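You operate a simulated robot arm through the tools that you are given. There is no shell and no other tool. Be economical: measure what you need, move in short steps, check, and stop when the job is done.

You are at the controls of a simulated robot arm. One attempt, no reset.

TASK
Crush the tomato in the blue bowl and pour in the water.
Fine: masher on the plate afterwards; then all the water from the yellow-handled pan, pan back.

The check looks at the end state, three seconds after you hand in, the way a careful person would. Anything else that was tipped, shoved, dropped, spilled or broken makes it a failure.

THE ROBOT
A 7-joint arm with a two-finger parallel gripper, fixed in place. Base frame: the origin is at the foot of the arm, x ahead of it, y to its left, z up. Readings come in m, rad, newtons and seconds.
With the tool pointing down near the work surface it reaches from about 0.32 to 0.74 m from the base axis. Its first joint turns from -2.007 to 2.007 rad. Payload 3.91 kg.
Tool frame: the origin (TCP) lies between the finger pads and is the grasp point; the fingertips stand 0.03 m ahead of it; z points along the fingers, y is the line along which they close. Largest opening 0.11 m; finger width 0.02, thickness 0.01; the body of the gripper, 0.048 by 0.112 m, starts 0.055 m behind the TCP.
Orientation is that of the tool frame in the base frame, as a unit quaternion [x, y, z, w]. With the fingers straight down and closing along the base's y, the tool's x points along the base's -x, its y along +y and its z along -z.

THE INTERFACE
- The arm moves only by the tool nudge_tool. Its argument "deltas" is a list of rows, each an object of numbers (a shift or turn left out is 0, a gripper value left out holds the last): "wx", "wy", "wz": the turn, a rotation vector about the base's x, y, z in rad; "x", "y", "z": the shift along the base's x, y, z in m; "grip": the closure in counts, from 0 (fully open) to 255 (shut). In form: [{"wx": .., "wy": .., "wz": .., "x": .., "y": .., "z": .., "grip": ..}, ...]. A call has 1 to 12 rows; each row is the pose to reach, as a shift and turn from the pose commanded when the call began. Rows are played at 5 a second. More than 0.05 m and 0.15 rad between two rows, or a gripper value outside its range, and nothing of the call is played. Where a pose cannot be reached the arm comes as near as it can. A force on the tool above 40 N (or 10 N above the force at the start of the call, whichever is more), or a blocked arm, ends the call early, and 0.2 s more pass. Each finger travels about 0.108 m/s and halts on what it meets, pressing with about 33 N; the grip force reading is that of the motor and also rises with nothing between the fingers. The clock runs only during rows and for 0.2 s after the last one: add rows that repeat a pose to give the fingers time. It gives the time, the measured TCP pose, the force on the tool (base axes), the opening and the grip force at its end, in the units of the frame above (readings bear some noise), and new pictures: "pictures" is both (left out), scene, wrist or none.
- Cameras (640 x 400 px; columns grow to the right, rows downward): "scene" is fixed at [0.4032, 0.6428, 1.5715]; the picture's right is [-0.97, 0.23, 0.00], its down [0.22, 0.90, -0.37] and it looks along [-0.09, -0.36, -0.93] (base axes); focal length 293 px, centre (320, 200). "wrist" rides on the gripper at [-0.036, 0, -0.057] in the tool frame; the picture's right is [0.00, -1.00, 0.00], its down [0.97, 0.00, -0.24] and it looks along [0.24, 0.00, 0.97] (tool axes); focal length 218 px, centre (320, 200). There is no depth. A picture from a camera that has moved, and an enlarged one, comes with that camera's place and axes in the base frame and with its lens. The place of the scene camera against the robot may be out by one fixed shift of up to 0.018 m in any direction.
- slide_trunk(by): slides the trunk up (or, below 0, down) by that many m; the arm rides with it, the base frame stays. It gives what a move gives, with no picture.
- enlarge(camera, box): a new picture of the part [left, top, right, bottom] of that camera's present view, enlarged. The clock stands still meanwhile.
- sign_off(): hands the job in; it is judged then, once.

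Go step by step. Nothing tells you positions but the pictures and the camera data: compare them with the known pose of the tool, close in by small moves and look again before you grip or let go. The budget is 120 turns and 150 pictures, counting those below and the enlarged ones. Unless the task says otherwise, let go and move clear before handing in, and close with one line.

The tools are called after ">>>" as name(argument=value, ...) on one line, values as JSON. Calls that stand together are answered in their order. nudge_tool: Moves the arm, as the interface text tells. Its arguments: {"type":"object","properties":{"deltas":{"type":"array","items":{"type":"object","properties":{"wx":{"type":"number"},"wy":{"type":"number"},"wz":{"type":"number"},"x":{"type":"number"},"y":{"type":"number"},"z":{"type":"number"},"grip":{"type":"number"}}}},"pictures":{"type":"string","enum":["both","scene","wrist","none"]}},"required":["deltas"]} The other tools are called the same way: slide_trunk (by) slides the trunk up or down; enlarge (camera, box) takes an enlarged picture of a part of a camera's view; sign_off () hands the job in.

At the start:

```text
time_s: 0.0
eef_pos: [0.231, 0.4091, 1.2193]
tcp_rot: [0.0, 1.0, 0.0, 0.0]
force: [0.2, -0.6, -0.8]
gripper_width: 0.1101
grasp_force: 0.0
trunk travel left (down, up): [-0.775, 0.215]
```

scene: 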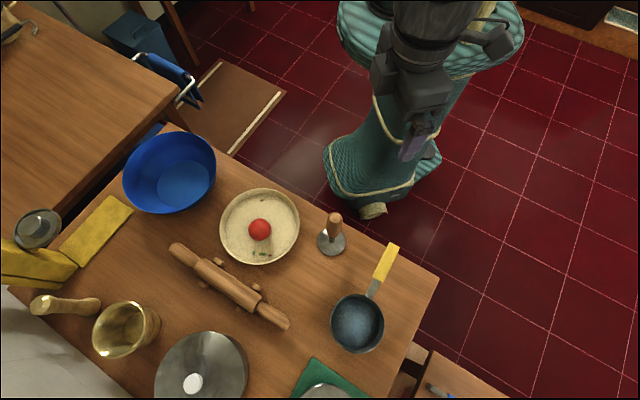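
wrist: 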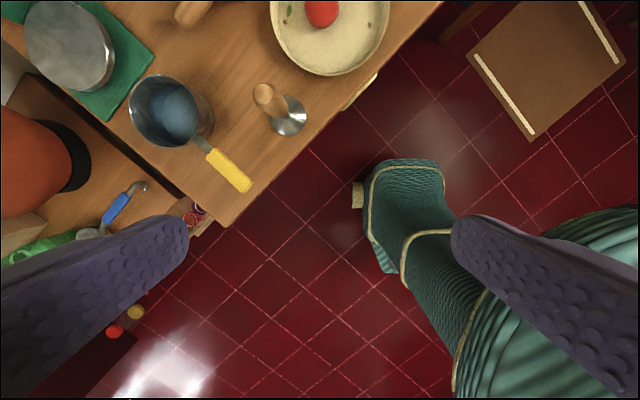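

I see the tomato on the plate, the blue bowl far left, the masher standing beside the plate, and the yellow-handled pan of water. I'll look closer before moving.

>>> enlarge(camera="scene", box=[100, 110, 350, 280])

>>> enlarge(camera="scene", box=[290, 190, 450, 380])

>>> enlarge(camera="wrist", box=[100, 0, 420, 220])

```text
2.35 times, centred on (225, 195) of scene
camera zoom: at [0.4032, 0.6428, 1.5715], right [-0.97, 0.23, 0.0], down [0.22, 0.9, -0.37], along [-0.09, -0.36, -0.93], focal length 690 px, centre (544, 212)
```

zoom: 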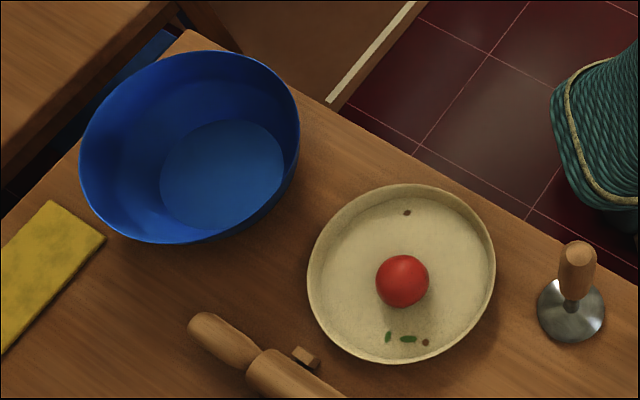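

```text
2.11 times, centred on (370, 285) of scene
camera zoom: at [0.4032, 0.6428, 1.5715], right [-0.97, 0.23, 0.0], down [0.22, 0.9, -0.37], along [-0.09, -0.36, -0.93], focal length 617 px, centre (215, 21)
```

zoom: 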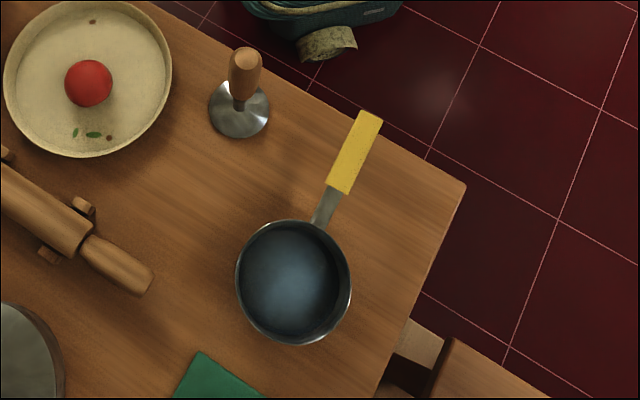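

```text
1.82 times, centred on (260, 110) of wrist
camera zoom: at [0.2678, 0.4103, 1.2756], right [0.0, -1.0, 0.0], down [-0.97, 0.0, 0.24], along [-0.24, 0.0, -0.97], focal length 397 px, centre (429, 364)
```

zoom: 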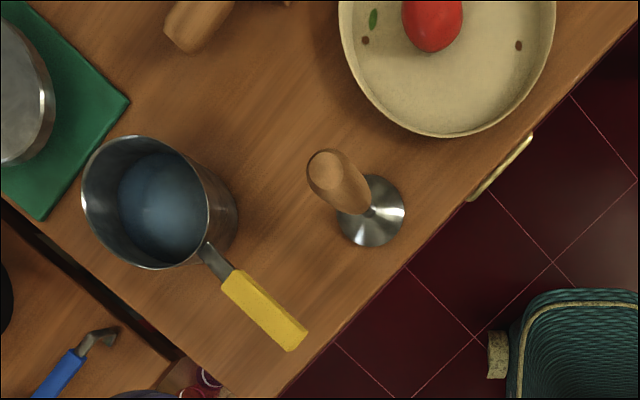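

The tomato looks to be at about (0.495, 0.406), the masher at (0.326, 0.47) with its top near z≈1.0, and the bowl centre at (0.70, 0.21). I'll move above the tomato.

>>> nudge_tool(deltas=[{"x": 0.045}, {"x": 0.09}, {"x": 0.135}, {"x": 0.18}, {"x": 0.22}, {"x": 0.25}, {"x": 0.25, "z": -0.045}, {"x": 0.25, "z": -0.09}, {"x": 0.25, "z": -0.135}, {"x": 0.25, "z": -0.18}, {"x": 0.25, "z": -0.2}])

```text
time_s: 2.4
eef_pos: [0.4815, 0.4093, 1.0178]
tcp_rot: [0.0, 1.0, -0.001, 0.0]
force: [-0.2, 0.0, -0.7]
gripper_width: 0.11
grasp_force: 0.1
trunk travel left (down, up): [-0.775, 0.215]
camera wrist: at [0.5175, 0.4095, 1.0741], right [0.0, -1.0, 0.0], down [-0.97, 0.0, 0.24], along [-0.24, 0.0, -0.97], focal length 218 px, centre (320, 200)
```

scene: 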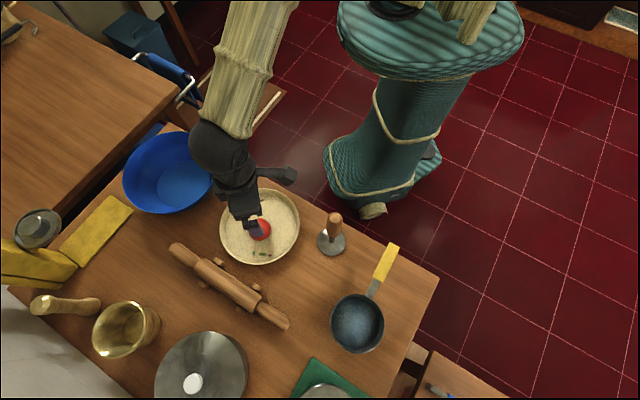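
wrist: 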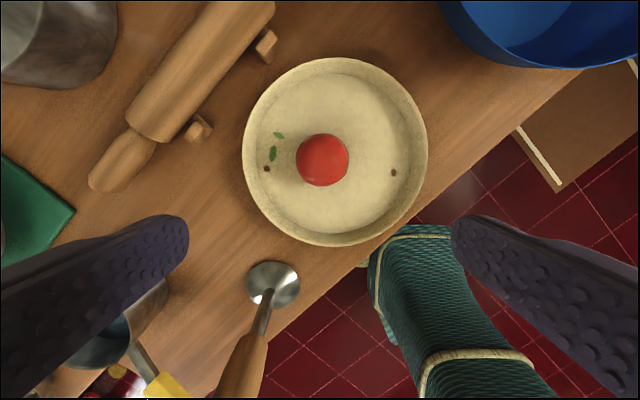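

The tomato is at about (0.503, 0.407) and 0.055 wide. I'll centre over it and lower to about z 0.87, then check.

>>> nudge_tool(deltas=[{"x": 0.021, "y": -0.002}, {"x": 0.021, "y": -0.002, "z": -0.05}, {"x": 0.021, "y": -0.002, "z": -0.1}, {"x": 0.021, "y": -0.002, "z": -0.14}, {"x": 0.021, "y": -0.002, "z": -0.15}])

```text
time_s: 3.6
eef_pos: [0.5028, 0.4071, 0.8679]
tcp_rot: [0.0, 1.0, 0.0, 0.0]
force: [0.2, 0.2, 0.3]
gripper_width: 0.1099
grasp_force: 0.2
trunk travel left (down, up): [-0.775, 0.215]
camera wrist: at [0.5389, 0.4084, 0.9247], right [0.0, -1.0, 0.0], down [-0.97, 0.0, 0.24], along [-0.24, 0.0, -0.97], focal length 218 px, centre (320, 200)
```

scene: 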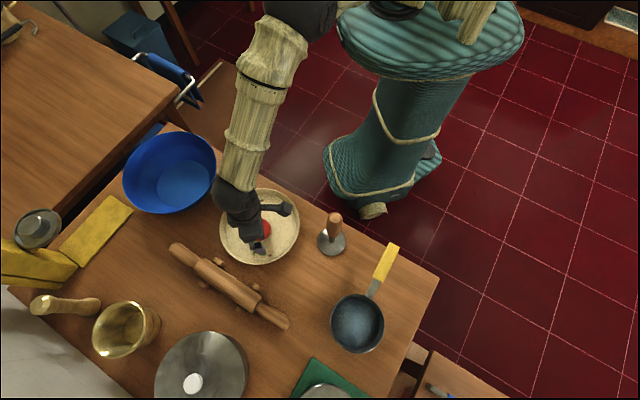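
wrist: 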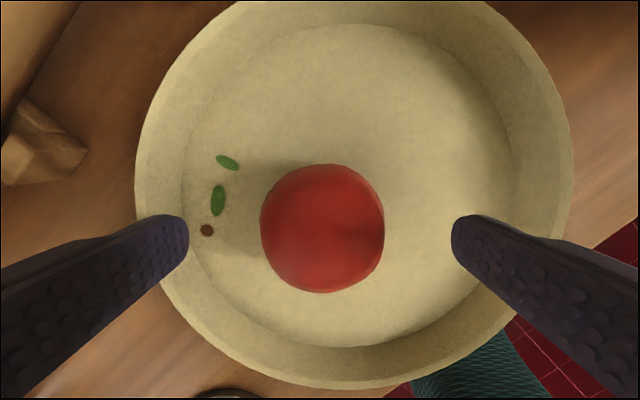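

The tomato is centred between the fingers. I'll lower to z≈0.847 and close gently.

>>> nudge_tool(deltas=[{"x": 0.002, "z": -0.02}, {"x": 0.002, "z": -0.02, "grip": 60}, {"x": 0.002, "z": -0.02, "grip": 110}, {"x": 0.002, "z": -0.02, "grip": 140}, {"x": 0.002, "z": -0.02, "grip": 140}, {"x": 0.002, "z": -0.02, "grip": 140}], pictures="wrist")

```text
time_s: 5.0
eef_pos: [0.5037, 0.4076, 0.8481]
tcp_rot: [0.0, 1.0, 0.0, 0.0]
force: [0.2, 0.0, -0.2]
gripper_width: 0.0584
grasp_force: 33.0
trunk travel left (down, up): [-0.775, 0.215]
camera wrist: at [0.5412, 0.4084, 0.9047], right [0.0, -1.0, 0.0], down [-0.97, 0.0, 0.24], along [-0.24, 0.0, -0.97], focal length 218 px, centre (320, 200)
```

wrist: 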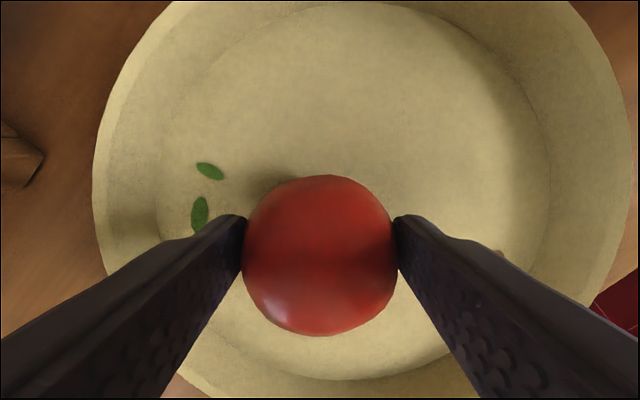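

The tomato is held. I'll lift it and carry it toward the bowl at a safe height.

>>> nudge_tool(deltas=[{"z": 0.04}, {"z": 0.08}, {"z": 0.12}, {"z": 0.15}, {"x": 0.03, "y": -0.035, "z": 0.15}, {"x": 0.06, "y": -0.07, "z": 0.15}, {"x": 0.09, "y": -0.105, "z": 0.15}, {"x": 0.12, "y": -0.14, "z": 0.15}, {"x": 0.15, "y": -0.17, "z": 0.15}, {"x": 0.18, "y": -0.195, "z": 0.15}, {"x": 0.186, "y": -0.195, "z": 0.15}])

```text
time_s: 7.4
eef_pos: [0.6911, 0.2132, 0.9975]
tcp_rot: [0.0, 1.0, 0.0, 0.0]
force: [-0.8, -0.4, -0.9]
gripper_width: 0.0583
grasp_force: 33.2
trunk travel left (down, up): [-0.775, 0.215]
camera wrist: at [0.7271, 0.2139, 1.0548], right [0.0, -1.0, 0.0], down [-0.97, 0.0, 0.24], along [-0.24, 0.0, -0.97], focal length 218 px, centre (320, 200)
```

scene: 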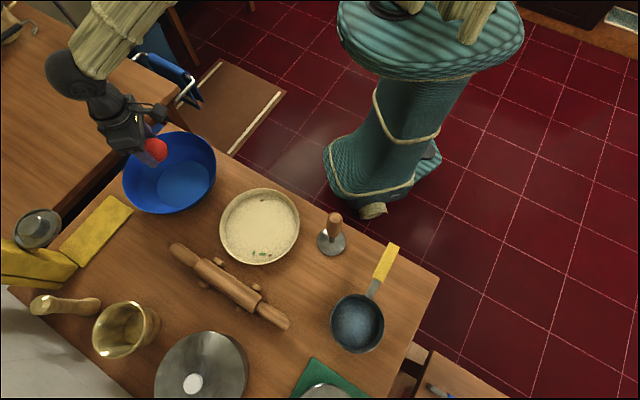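
wrist: 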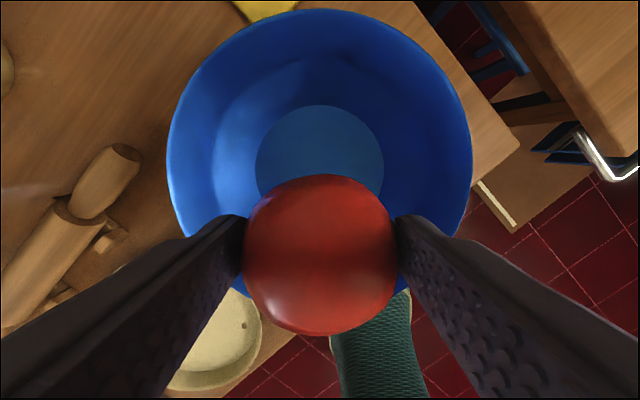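

The bowl centre is at about (0.70, 0.214). I'll lower the tomato to its floor and check before release.

>>> nudge_tool(deltas=[{"x": 0.01, "y": 0.001, "z": -0.03}, {"x": 0.01, "y": 0.001, "z": -0.06}, {"x": 0.01, "y": 0.001, "z": -0.09}, {"x": 0.01, "y": 0.001, "z": -0.115}, {"x": 0.01, "y": 0.001, "z": -0.13}, {"x": 0.01, "y": 0.001, "z": -0.142}])

```text
time_s: 8.8
eef_pos: [0.7008, 0.213, 0.8543]
tcp_rot: [0.0, 1.0, 0.001, 0.0]
force: [-0.5, -0.5, -1.7]
gripper_width: 0.0582
grasp_force: 33.2
trunk travel left (down, up): [-0.775, 0.215]
camera wrist: at [0.7371, 0.2146, 0.9126], right [0.0, -1.0, 0.0], down [-0.97, 0.0, 0.24], along [-0.24, 0.0, -0.97], focal length 218 px, centre (320, 200)
```

scene: 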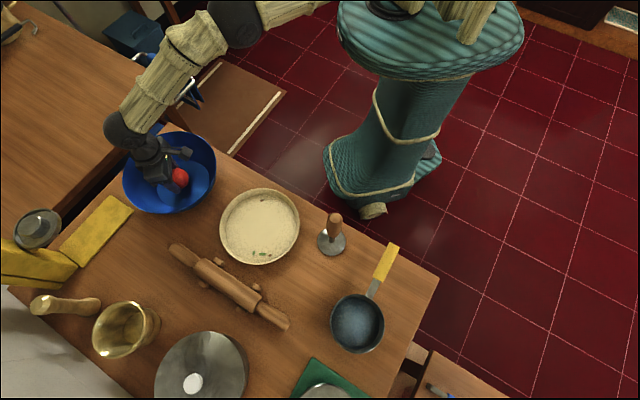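
wrist: 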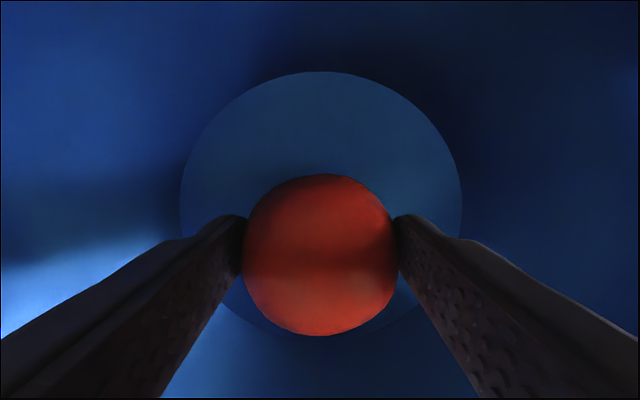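

It's close to the bowl floor. I'll lower a few mm more to feel contact.

>>> nudge_tool(deltas=[{"z": -0.003}, {"z": -0.006}], pictures="none")

```text
time_s: 9.4
eef_pos: [0.7007, 0.2134, 0.8498]
tcp_rot: [0.0, 1.0, 0.0, 0.0]
force: [0.7, -0.2, -0.6]
gripper_width: 0.0585
grasp_force: 33.2
trunk travel left (down, up): [-0.775, 0.215]
```

>>> nudge_tool(deltas=[{"z": -0.002}, {"z": -0.004}, {"z": -0.006}], pictures="none")

```text
time_s: 10.2
eef_pos: [0.7018, 0.213, 0.8468]
tcp_rot: [0.0, 1.0, 0.001, 0.002]
force: [-1.0, 0.7, 12.6]
gripper_width: 0.0584
grasp_force: 33.7
trunk travel left (down, up): [-0.775, 0.215]
```

The tomato touches the floor. I'll back off slightly, open slowly and rise.

>>> nudge_tool(deltas=[{"z": 0.003}, {"z": 0.003, "grip": 110}, {"z": 0.003, "grip": 90}, {"z": 0.003, "grip": 60}, {"z": 0.003, "grip": 60}, {"z": 0.03, "grip": 60}, {"z": 0.07, "grip": 60}, {"z": 0.11, "grip": 60}, {"z": 0.15, "grip": 60}])

```text
time_s: 12.2
eef_pos: [0.7012, 0.2139, 0.9958]
tcp_rot: [-0.001, 1.0, 0.0, -0.001]
force: [-0.1, 1.1, -0.1]
gripper_width: 0.0844
grasp_force: 0.0
trunk travel left (down, up): [-0.775, 0.215]
camera wrist: at [0.7364, 0.2143, 1.0521], right [0.0, -1.0, 0.0], down [-0.97, 0.0, 0.24], along [-0.24, 0.0, -0.97], focal length 218 px, centre (320, 200)
```

scene: 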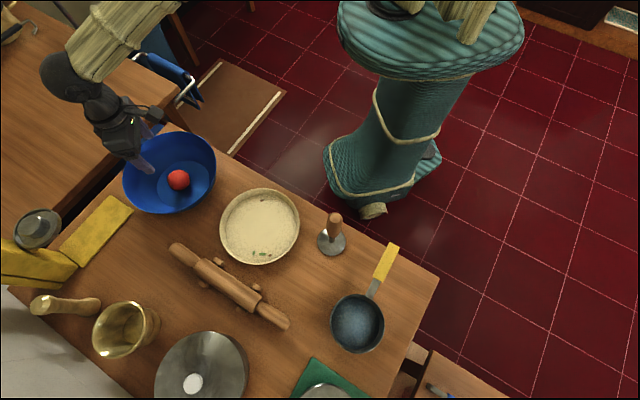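
wrist: 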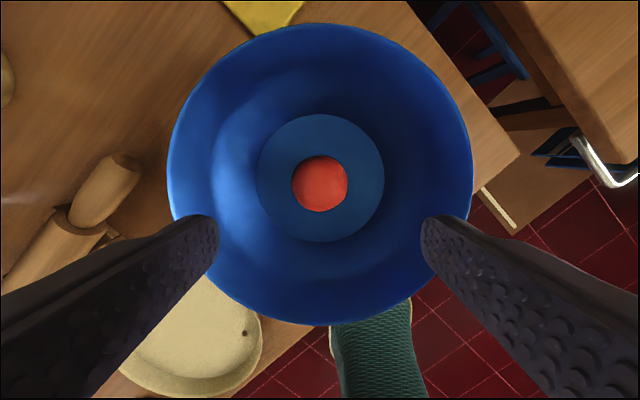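

The tomato rests centrally in the bowl. Next I'll raise and go above the masher at about (0.328, 0.474).

>>> nudge_tool(deltas=[{"z": 0.05, "grip": 60}, {"z": 0.1, "grip": 60}, {"z": 0.14, "grip": 60}, {"x": -0.04, "y": 0.028, "z": 0.14}, {"x": -0.08, "y": 0.056, "z": 0.14}, {"x": -0.12, "y": 0.084, "z": 0.14}, {"x": -0.16, "y": 0.112, "z": 0.14}, {"x": -0.2, "y": 0.14, "z": 0.14}, {"x": -0.24, "y": 0.168, "z": 0.14}, {"x": -0.28, "y": 0.196, "z": 0.14}, {"x": -0.32, "y": 0.224, "z": 0.14}, {"x": -0.35, "y": 0.25, "z": 0.14}])

```text
time_s: 14.8
eef_pos: [0.3494, 0.4641, 1.1345]
tcp_rot: [-0.001, 1.0, 0.0, 0.0]
force: [-0.9, -0.4, 0.4]
gripper_width: 0.084
grasp_force: 0.0
trunk travel left (down, up): [-0.775, 0.215]
camera wrist: at [0.3854, 0.465, 1.1913], right [0.0, -1.0, 0.0], down [-0.97, 0.0, 0.24], along [-0.24, 0.0, -0.97], focal length 218 px, centre (320, 200)
```

scene: 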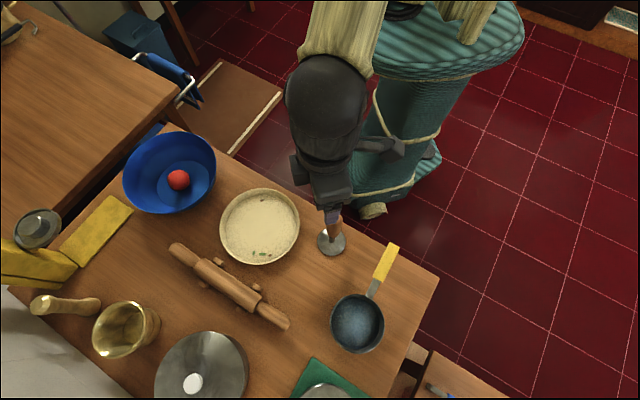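
wrist: 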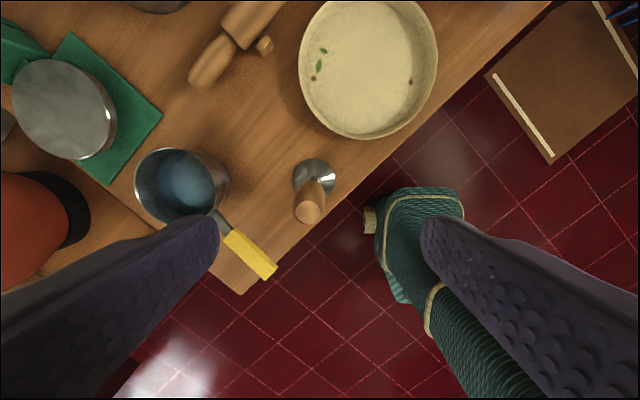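

The masher is at about (0.330, 0.474). I'll centre above it and lower part way.

>>> nudge_tool(deltas=[{"x": -0.019, "y": 0.01}, {"x": -0.019, "y": 0.01, "z": -0.03}, {"x": -0.019, "y": 0.01, "z": -0.07}])

>>> enlarge(camera="scene", box=[270, 150, 400, 270])

```text
time_s: 15.6
eef_pos: [0.3305, 0.4745, 1.0639]
tcp_rot: [0.001, 1.0, 0.0, 0.0]
force: [0.9, -0.4, -0.5]
gripper_width: 0.0842
grasp_force: 0.1
trunk travel left (down, up): [-0.775, 0.215]
camera wrist: at [0.3669, 0.475, 1.1216], right [0.0, -1.0, 0.0], down [-0.97, 0.0, 0.24], along [-0.24, 0.0, -0.97], focal length 218 px, centre (320, 200)
```

scene: 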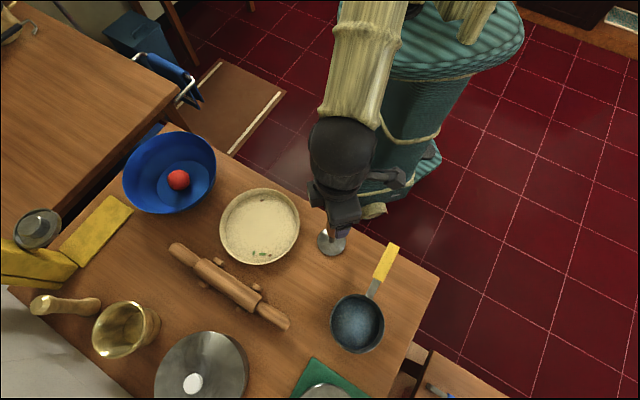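
wrist: 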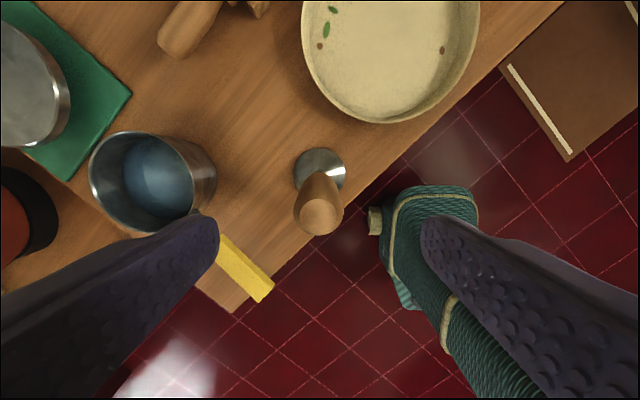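

```text
3.33 times, centred on (335, 210) of scene
camera zoom: at [0.4032, 0.6428, 1.5715], right [-0.97, 0.23, 0.0], down [0.22, 0.9, -0.37], along [-0.09, -0.36, -0.93], focal length 977 px, centre (270, 167)
```

zoom: 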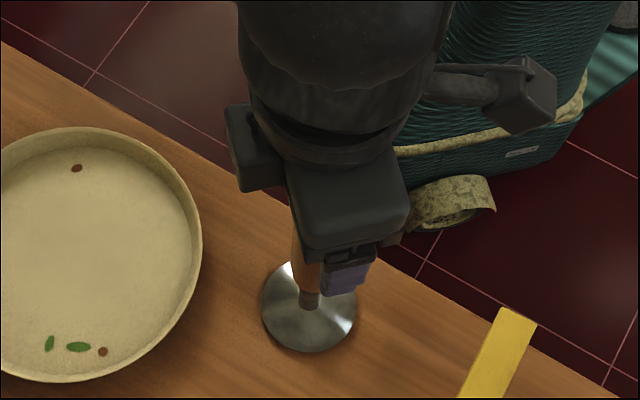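

The handle is aligned between the fingers, with its top at about z 0.99. I'll lower to z≈0.958 and grip it.

>>> nudge_tool(deltas=[{"z": -0.03}, {"z": -0.06}, {"z": -0.09}, {"z": -0.106}, {"z": -0.106, "grip": 120}, {"z": -0.106, "grip": 180}, {"z": -0.106, "grip": 230}, {"z": -0.106, "grip": 230}, {"z": -0.106, "grip": 230}])

>>> enlarge(camera="scene", box=[270, 150, 400, 270])

```text
time_s: 17.6
eef_pos: [0.3324, 0.475, 0.9593]
tcp_rot: [0.0, 1.0, 0.0, 0.0]
force: [0.5, 1.4, -1.3]
gripper_width: 0.0333
grasp_force: 32.9
trunk travel left (down, up): [-0.775, 0.215]
camera wrist: at [0.3677, 0.4749, 1.0149], right [0.0, -1.0, 0.0], down [-0.97, 0.0, 0.24], along [-0.24, 0.0, -0.97], focal length 218 px, centre (320, 200)
```

scene: 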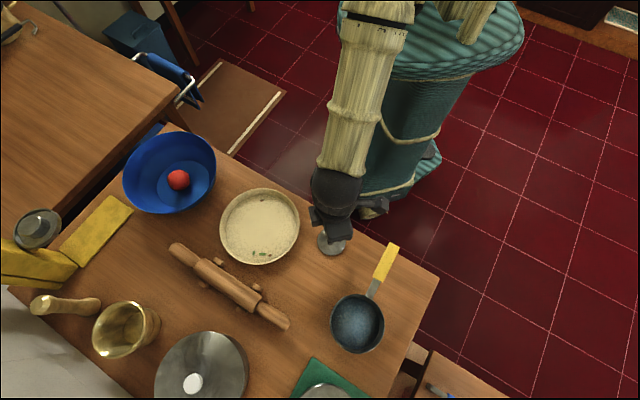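
wrist: 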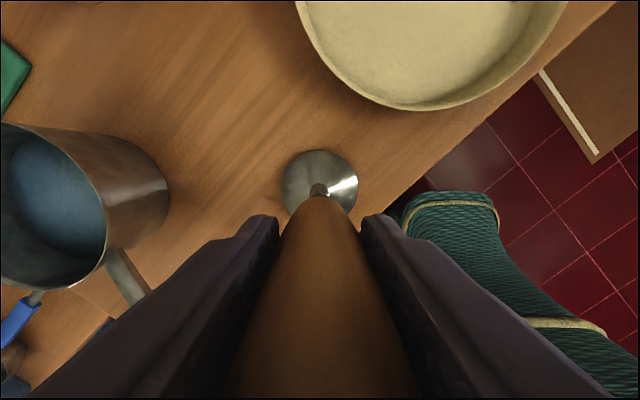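

```text
3.33 times, centred on (335, 210) of scene
camera zoom: at [0.4032, 0.6428, 1.5715], right [-0.97, 0.23, 0.0], down [0.22, 0.9, -0.37], along [-0.09, -0.36, -0.93], focal length 977 px, centre (270, 167)
```

zoom: 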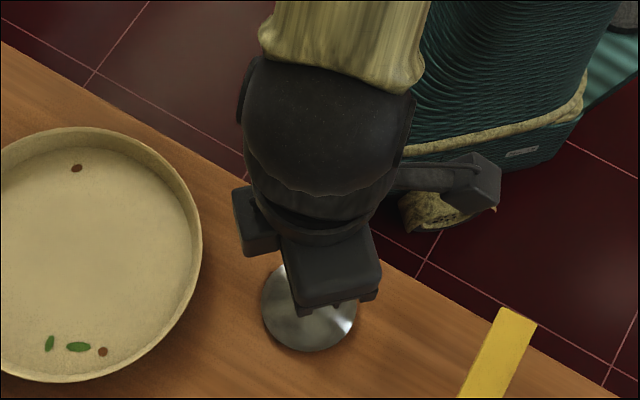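

The masher is gripped by the handle. I'll lift it well clear and carry it over the bowl.

>>> nudge_tool(deltas=[{"z": 0.04}, {"z": 0.08}, {"z": 0.12}, {"z": 0.14}, {"x": 0.04, "y": -0.029, "z": 0.14}, {"x": 0.08, "y": -0.057, "z": 0.14}, {"x": 0.12, "y": -0.086, "z": 0.14}, {"x": 0.16, "y": -0.115, "z": 0.14}, {"x": 0.2, "y": -0.143, "z": 0.14}, {"x": 0.24, "y": -0.172, "z": 0.14}, {"x": 0.28, "y": -0.2, "z": 0.14}])

>>> nudge_tool(deltas=[{"x": 0.03, "y": -0.021}, {"x": 0.06, "y": -0.042}, {"x": 0.084, "y": -0.061}, {"x": 0.084, "y": -0.061}])

```text
time_s: 20.0
eef_pos: [0.6132, 0.2726, 1.0985]
tcp_rot: [0.0, 1.0, 0.0, 0.0]
force: [0.7, 0.2, -3.0]
gripper_width: 0.0329
grasp_force: 33.4
trunk travel left (down, up): [-0.775, 0.215]
camera wrist: at [0.6497, 0.2735, 1.1546], right [0.0, -1.0, 0.0], down [-0.97, 0.0, 0.24], along [-0.24, 0.0, -0.97], focal length 218 px, centre (320, 200)
```

scene: 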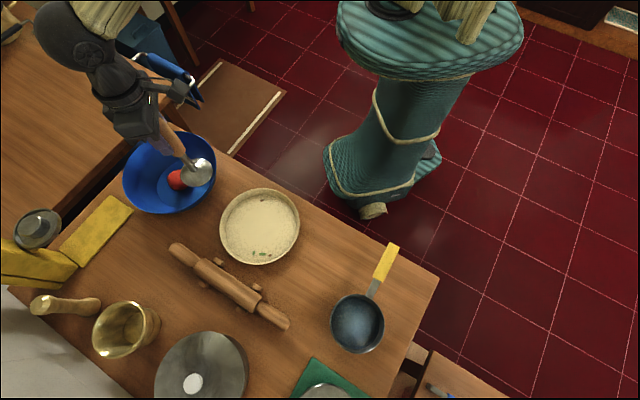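
wrist: 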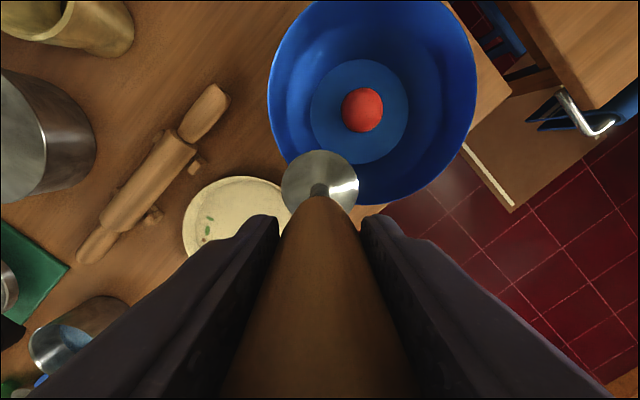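

```text
time_s: 21.0
eef_pos: [0.695, 0.2133, 1.0988]
tcp_rot: [-0.001, 1.0, 0.0, 0.0]
force: [0.7, 0.6, -2.1]
gripper_width: 0.033
grasp_force: 32.7
trunk travel left (down, up): [-0.775, 0.215]
camera wrist: at [0.7316, 0.2135, 1.1547], right [0.0, -1.0, 0.0], down [-0.97, 0.0, 0.24], along [-0.24, 0.0, -0.97], focal length 218 px, centre (320, 200)
```

scene: 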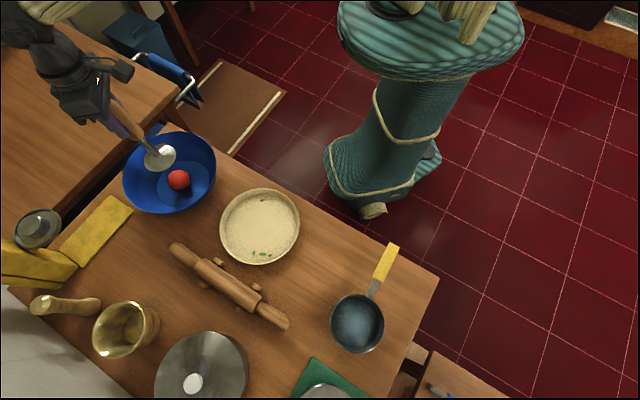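
wrist: 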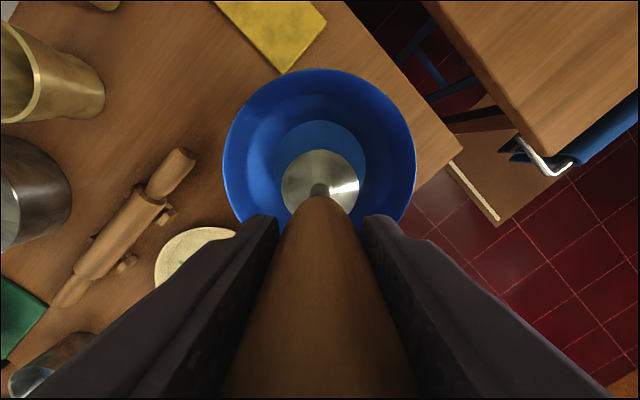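

The masher hangs over the tomato. I'll lower it until it's just above the tomato.

>>> nudge_tool(deltas=[{"x": 0.001, "z": -0.03}, {"x": 0.001, "z": -0.05}, {"x": 0.001, "z": -0.064}, {"x": 0.001, "z": -0.064}])

>>> enlarge(camera="scene", box=[110, 90, 240, 220])

```text
time_s: 22.0
eef_pos: [0.697, 0.2132, 1.0341]
tcp_rot: [0.0, 1.0, -0.001, 0.0]
force: [0.1, -0.6, -2.7]
gripper_width: 0.0333
grasp_force: 32.9
trunk travel left (down, up): [-0.775, 0.215]
camera wrist: at [0.7328, 0.2136, 1.0909], right [0.0, -1.0, 0.0], down [-0.97, 0.0, 0.24], along [-0.24, 0.0, -0.97], focal length 218 px, centre (320, 200)
```

scene: 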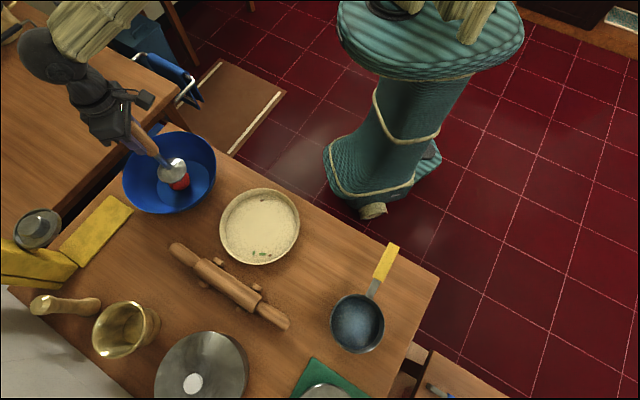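
wrist: 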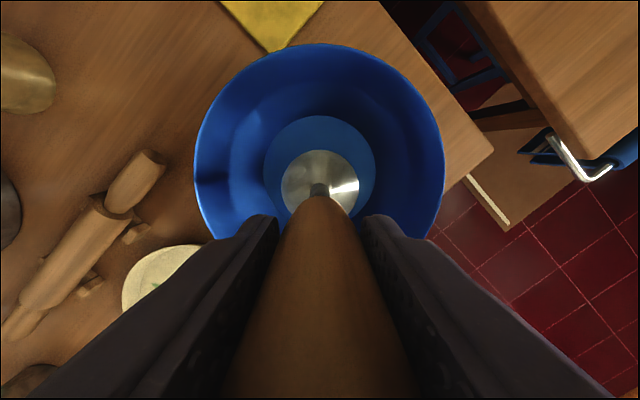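

```text
3.08 times, centred on (175, 155) of scene
camera zoom: at [0.4032, 0.6428, 1.5715], right [-0.97, 0.23, 0.0], down [0.22, 0.9, -0.37], along [-0.09, -0.36, -0.93], focal length 902 px, centre (766, 338)
```

zoom: 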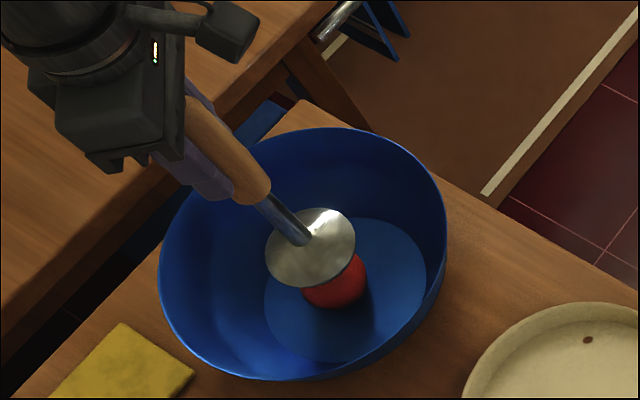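

It's aligned above the tomato. I'll press down in small steps.

>>> nudge_tool(deltas=[{"z": -0.005}, {"z": -0.01}, {"z": -0.015}, {"z": -0.02}, {"z": -0.025}, {"z": -0.03}])

```text
time_s: 23.4
eef_pos: [0.6968, 0.2123, 1.0035]
tcp_rot: [0.0, 1.0, -0.001, 0.0]
force: [-0.1, -0.3, -3.2]
gripper_width: 0.0327
grasp_force: 32.8
trunk travel left (down, up): [-0.775, 0.215]
camera wrist: at [0.7328, 0.2134, 1.0607], right [0.0, -1.0, 0.0], down [-0.97, 0.0, 0.24], along [-0.24, 0.0, -0.97], focal length 218 px, centre (320, 200)
```

scene: 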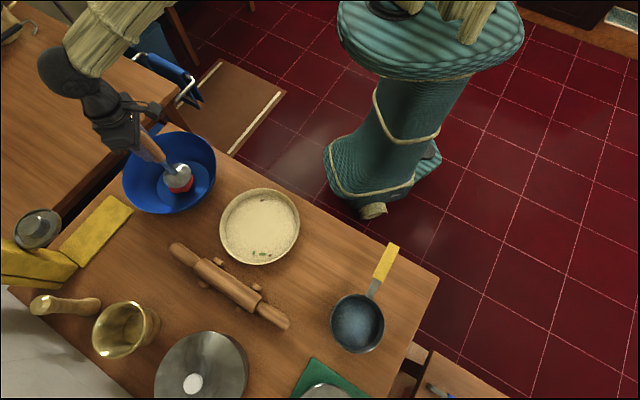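
wrist: 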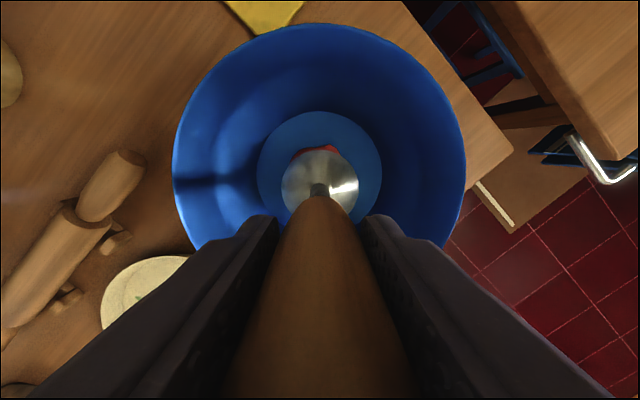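

No force yet; the tomato edge is just visible around the disc. I'll shift 3 mm outward and keep pressing.

>>> nudge_tool(deltas=[{"x": 0.003}, {"x": 0.003, "z": -0.004}, {"x": 0.003, "z": -0.008}, {"x": 0.003, "z": -0.012}, {"x": 0.003, "z": -0.016}, {"x": 0.003, "z": -0.02}])

>>> enlarge(camera="scene", box=[110, 90, 240, 220])

```text
time_s: 24.8
eef_pos: [0.6998, 0.2133, 0.9888]
tcp_rot: [0.0, 1.0, 0.001, 0.002]
force: [-1.8, 0.0, 14.1]
gripper_width: 0.0331
grasp_force: 32.7
trunk travel left (down, up): [-0.775, 0.215]
camera wrist: at [0.7354, 0.2131, 1.0448], right [0.0, -1.0, 0.0], down [-0.97, 0.0, 0.23], along [-0.23, 0.0, -0.97], focal length 218 px, centre (320, 200)
```

scene: 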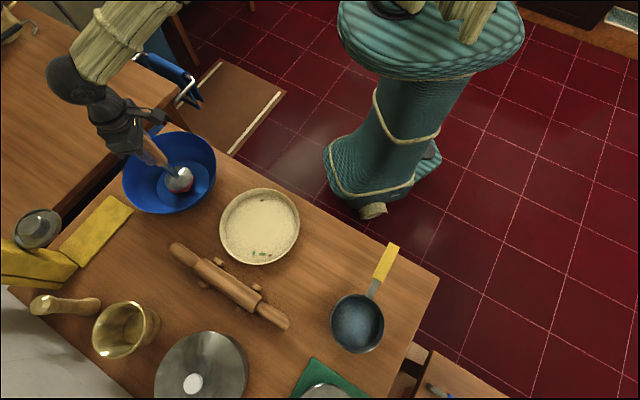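
wrist: 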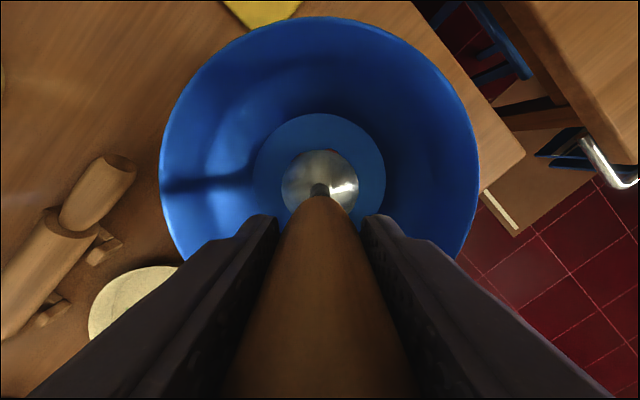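

```text
3.08 times, centred on (175, 155) of scene
camera zoom: at [0.4032, 0.6428, 1.5715], right [-0.97, 0.23, 0.0], down [0.22, 0.9, -0.37], along [-0.09, -0.36, -0.93], focal length 902 px, centre (766, 338)
```

zoom: 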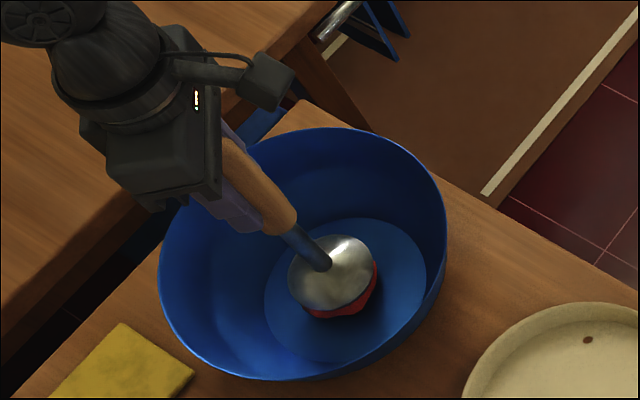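

The tomato is compressing under the disc with about 14 N. I'll press further.

>>> nudge_tool(deltas=[{"z": -0.004}, {"z": -0.008}, {"z": -0.012}, {"z": -0.014}, {"z": -0.014}])

>>> enlarge(camera="scene", box=[110, 90, 240, 220])

```text
time_s: 26.0
eef_pos: [0.6975, 0.2133, 0.9748]
tcp_rot: [0.0, 1.0, 0.0, 0.003]
force: [1.3, 0.5, 31.1]
gripper_width: 0.0331
grasp_force: 33.0
trunk travel left (down, up): [-0.775, 0.215]
camera wrist: at [0.734, 0.2131, 1.0315], right [0.0, -1.0, 0.0], down [-0.97, 0.0, 0.23], along [-0.23, 0.0, -0.97], focal length 218 px, centre (320, 200)
```

scene: 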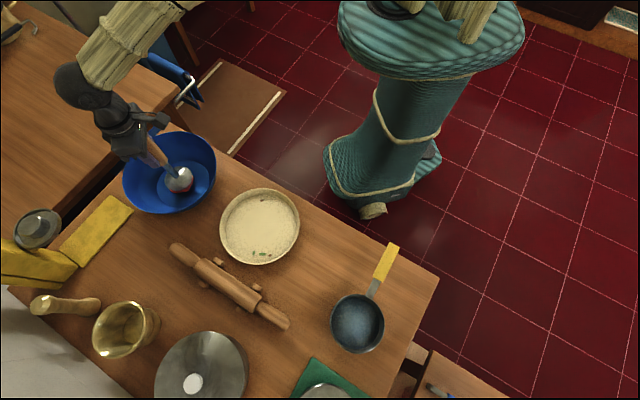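
wrist: 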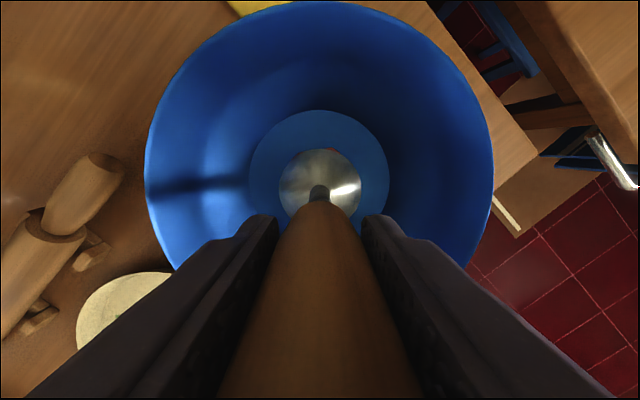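

```text
3.08 times, centred on (175, 155) of scene
camera zoom: at [0.4032, 0.6428, 1.5715], right [-0.97, 0.23, 0.0], down [0.22, 0.9, -0.37], along [-0.09, -0.36, -0.93], focal length 902 px, centre (766, 338)
```

zoom: 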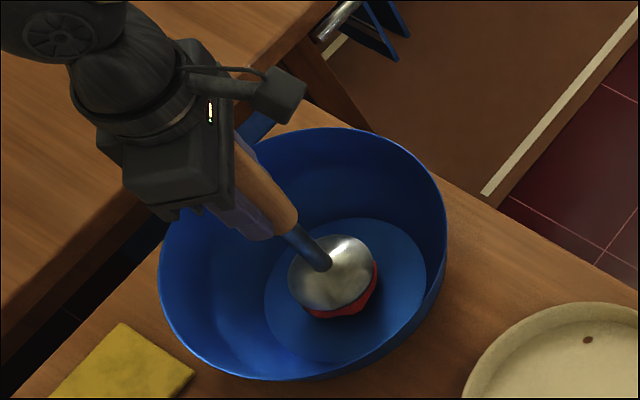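

The disc stayed while the gripper slid down the handle. I'll continue until the handle top bears on the palm, so the force goes straight through.

>>> nudge_tool(deltas=[{"z": -0.003}, {"z": -0.006}, {"z": -0.009}, {"z": -0.012}, {"z": -0.015}, {"z": -0.015}])

>>> enlarge(camera="scene", box=[110, 90, 240, 220])

```text
time_s: 26.5
eef_pos: [0.7001, 0.2132, 0.9747]
tcp_rot: [0.0, 1.0, 0.001, 0.004]
force: [-6.6, -3.4, 17.8]
gripper_width: 0.0332
grasp_force: 32.8
trunk travel left (down, up): [-0.775, 0.215]
stopped in row 2: the force on the tool passed its limit (the readings are from after the stop); the commanded pose is now the measured one
camera wrist: at [0.7352, 0.2135, 1.0316], right [0.0, -1.0, 0.0], down [-0.97, 0.0, 0.23], along [-0.23, 0.0, -0.97], focal length 218 px, centre (320, 200)
```

scene: 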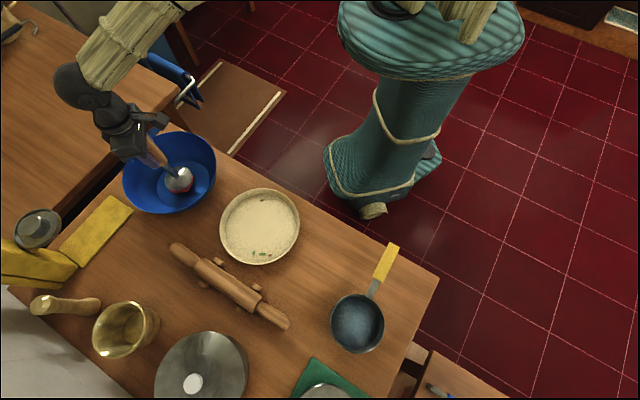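
wrist: 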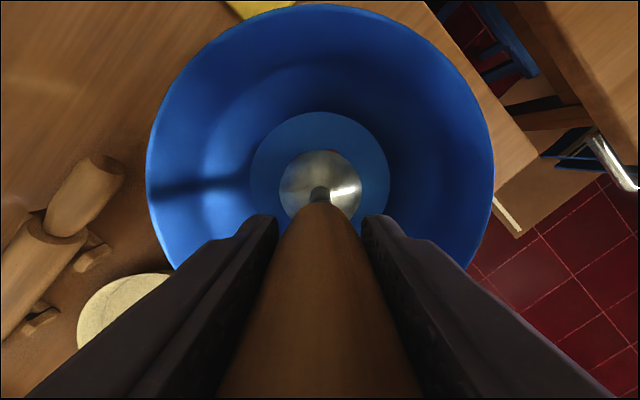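

```text
3.08 times, centred on (175, 155) of scene
camera zoom: at [0.4032, 0.6428, 1.5715], right [-0.97, 0.23, 0.0], down [0.22, 0.9, -0.37], along [-0.09, -0.36, -0.93], focal length 902 px, centre (766, 338)
```

zoom: 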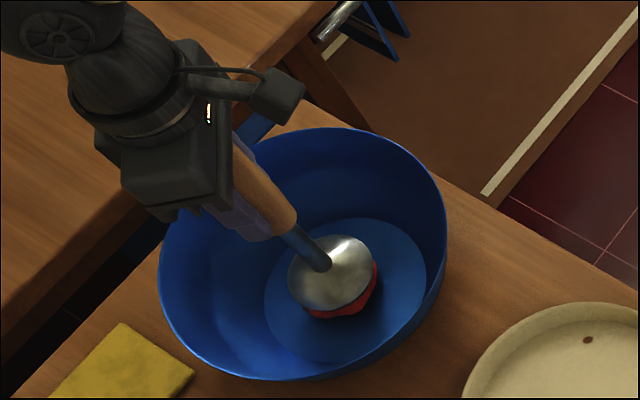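

The press peaked past 40 N. I'll lift a little to see the tomato's state.

>>> nudge_tool(deltas=[{"z": 0.02}, {"z": 0.05}, {"z": 0.085}, {"z": 0.085}])

>>> enlarge(camera="scene", box=[110, 90, 240, 220])

```text
time_s: 27.5
eef_pos: [0.7017, 0.2133, 1.0571]
tcp_rot: [0.001, 1.0, 0.0, 0.003]
force: [0.1, -0.1, -3.4]
gripper_width: 0.0332
grasp_force: 33.3
trunk travel left (down, up): [-0.775, 0.215]
camera wrist: at [0.7373, 0.2139, 1.1131], right [0.0, -1.0, 0.0], down [-0.97, 0.0, 0.24], along [-0.24, 0.0, -0.97], focal length 218 px, centre (320, 200)
```

scene: 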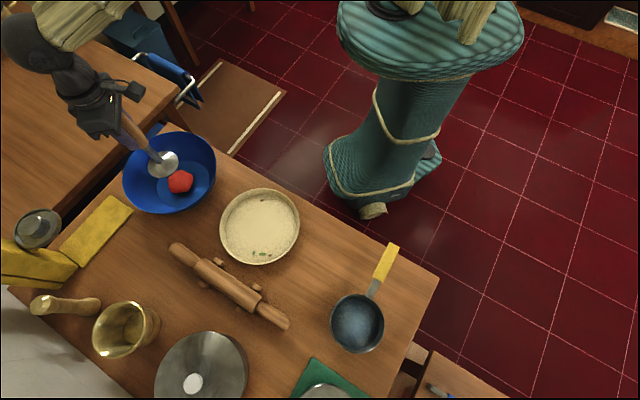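
wrist: 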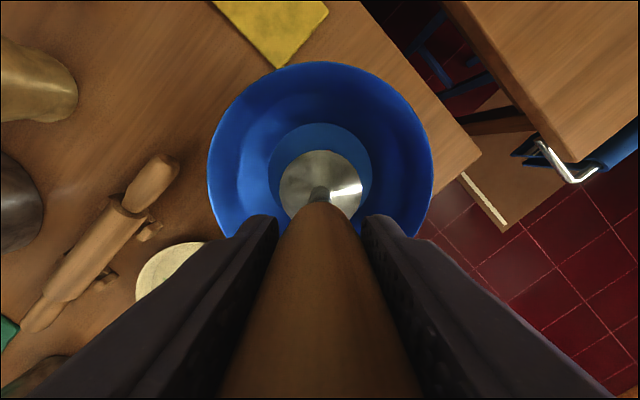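

```text
3.08 times, centred on (175, 155) of scene
camera zoom: at [0.4032, 0.6428, 1.5715], right [-0.97, 0.23, 0.0], down [0.22, 0.9, -0.37], along [-0.09, -0.36, -0.93], focal length 902 px, centre (766, 338)
```

zoom: 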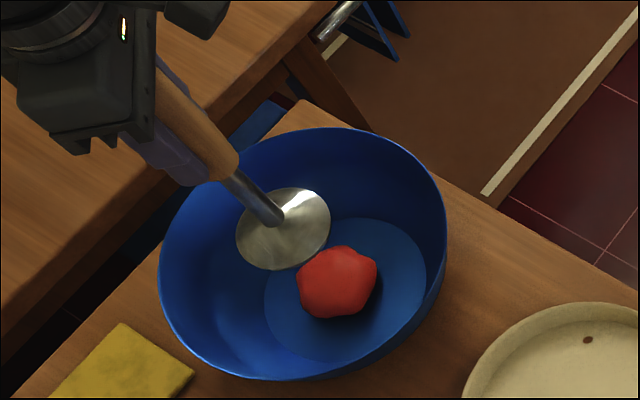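

The tomato is partly flattened and lumpy. I'll press again, shifted slightly to its centre.

>>> nudge_tool(deltas=[{"x": -0.003, "y": 0.007, "z": -0.03}, {"x": -0.003, "y": 0.007, "z": -0.06}, {"x": -0.003, "y": 0.007, "z": -0.075}, {"x": -0.003, "y": 0.007, "z": -0.08}, {"x": -0.003, "y": 0.007, "z": -0.085}, {"x": -0.003, "y": 0.007, "z": -0.09}, {"x": -0.003, "y": 0.007, "z": -0.095}, {"x": -0.003, "y": 0.007, "z": -0.1}, {"x": -0.003, "y": 0.007, "z": -0.105}], pictures="wrist")

>>> enlarge(camera="scene", box=[110, 90, 240, 220])

```text
time_s: 29.5
eef_pos: [0.6977, 0.2213, 0.9626]
tcp_rot: [-0.001, 1.0, 0.003, 0.01]
force: [-8.0, -2.4, 20.1]
gripper_width: 0.0334
grasp_force: 32.9
trunk travel left (down, up): [-0.775, 0.215]
stopped in row 9: the force on the tool passed its limit (the readings are from after the stop); the commanded pose is now the measured one
camera wrist: at [0.7341, 0.2213, 1.0199], right [0.0, -1.0, -0.01], down [-0.97, 0.0, 0.22], along [-0.22, 0.01, -0.97], focal length 218 px, centre (320, 200)
```

wrist: 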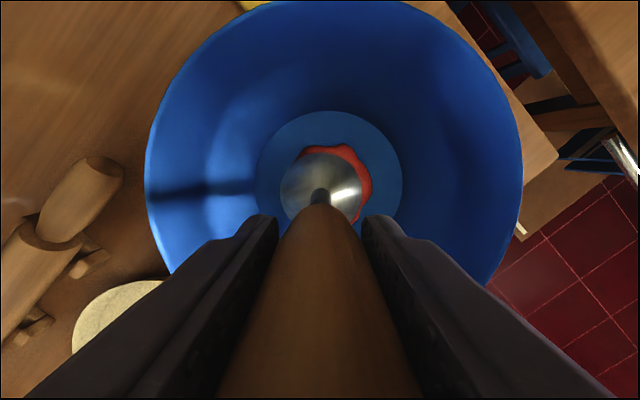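

```text
3.08 times, centred on (175, 155) of scene
camera zoom: at [0.4032, 0.6428, 1.5715], right [-0.97, 0.23, 0.0], down [0.22, 0.9, -0.37], along [-0.09, -0.36, -0.93], focal length 902 px, centre (766, 338)
```

zoom: 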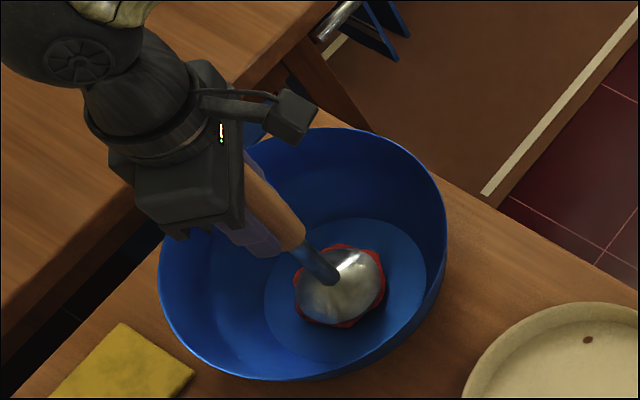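

It's getting flatter and wider. I'll lift to look again.

>>> nudge_tool(deltas=[{"x": 0.004, "y": -0.006, "z": 0.03}, {"x": 0.004, "y": -0.006, "z": 0.06}, {"x": 0.004, "y": -0.006, "z": 0.09}, {"x": 0.004, "y": -0.006, "z": 0.09}], pictures="none")

>>> enlarge(camera="scene", box=[110, 90, 240, 220])

```text
time_s: 30.5
eef_pos: [0.7044, 0.2145, 1.0465]
tcp_rot: [0.0, 1.0, 0.002, 0.006]
force: [-0.7, 0.2, -3.1]
gripper_width: 0.0331
grasp_force: 32.8
trunk travel left (down, up): [-0.775, 0.215]
```

```text
3.08 times, centred on (175, 155) of scene
camera zoom: at [0.4032, 0.6428, 1.5715], right [-0.97, 0.23, 0.0], down [0.22, 0.9, -0.37], along [-0.09, -0.36, -0.93], focal length 902 px, centre (766, 338)
```

zoom: 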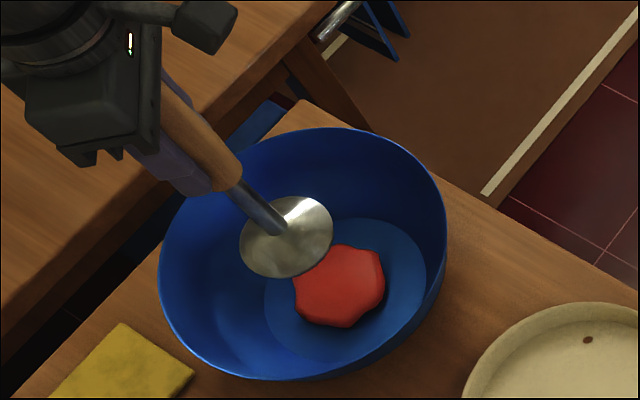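

Flatter again, about a second crush stage. I'll press a third time.

>>> nudge_tool(deltas=[{"y": 0.003, "z": -0.03}, {"y": 0.003, "z": -0.06}, {"y": 0.003, "z": -0.07}, {"y": 0.003, "z": -0.08}, {"y": 0.003, "z": -0.085}, {"y": 0.003, "z": -0.09}, {"y": 0.003, "z": -0.095}, {"y": 0.003, "z": -0.1}, {"y": 0.003, "z": -0.105}], pictures="wrist")

>>> nudge_tool(deltas=[{"z": 0.03}, {"z": 0.06}, {"z": 0.09}, {"z": 0.09}], pictures="none")

>>> enlarge(camera="scene", box=[110, 90, 240, 220])

```text
time_s: 32.2
eef_pos: [0.706, 0.2193, 0.9629]
tcp_rot: [0.001, 1.0, 0.004, 0.014]
force: [-7.8, -2.9, 20.3]
gripper_width: 0.0333
grasp_force: 33.1
trunk travel left (down, up): [-0.775, 0.215]
stopped in row 8: the force on the tool passed its limit (the readings are from after the stop); the commanded pose is now the measured one
camera wrist: at [0.7401, 0.2193, 1.0204], right [0.0, -1.0, -0.01], down [-0.98, 0.0, 0.21], along [-0.21, 0.01, -0.98], focal length 218 px, centre (320, 200)
```

wrist: 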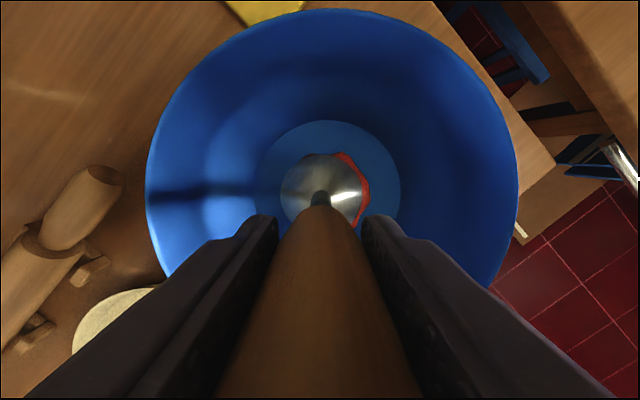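

```text
time_s: 33.2
eef_pos: [0.7079, 0.2205, 1.0488]
tcp_rot: [-0.001, 1.0, 0.004, 0.011]
force: [-0.8, 0.5, -2.2]
gripper_width: 0.0331
grasp_force: 32.7
trunk travel left (down, up): [-0.775, 0.215]
```

```text
3.08 times, centred on (175, 155) of scene
camera zoom: at [0.4032, 0.6428, 1.5715], right [-0.97, 0.23, 0.0], down [0.22, 0.9, -0.37], along [-0.09, -0.36, -0.93], focal length 902 px, centre (766, 338)
```

zoom: 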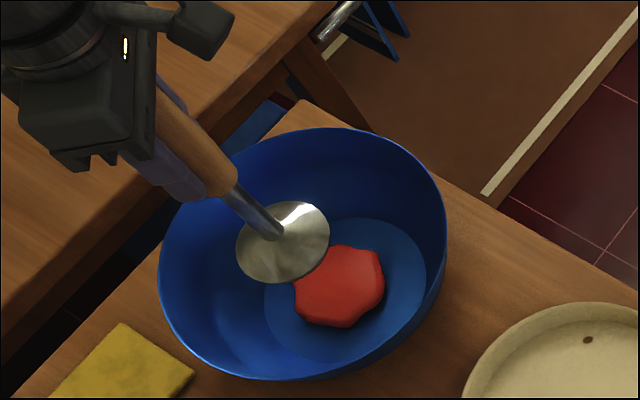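

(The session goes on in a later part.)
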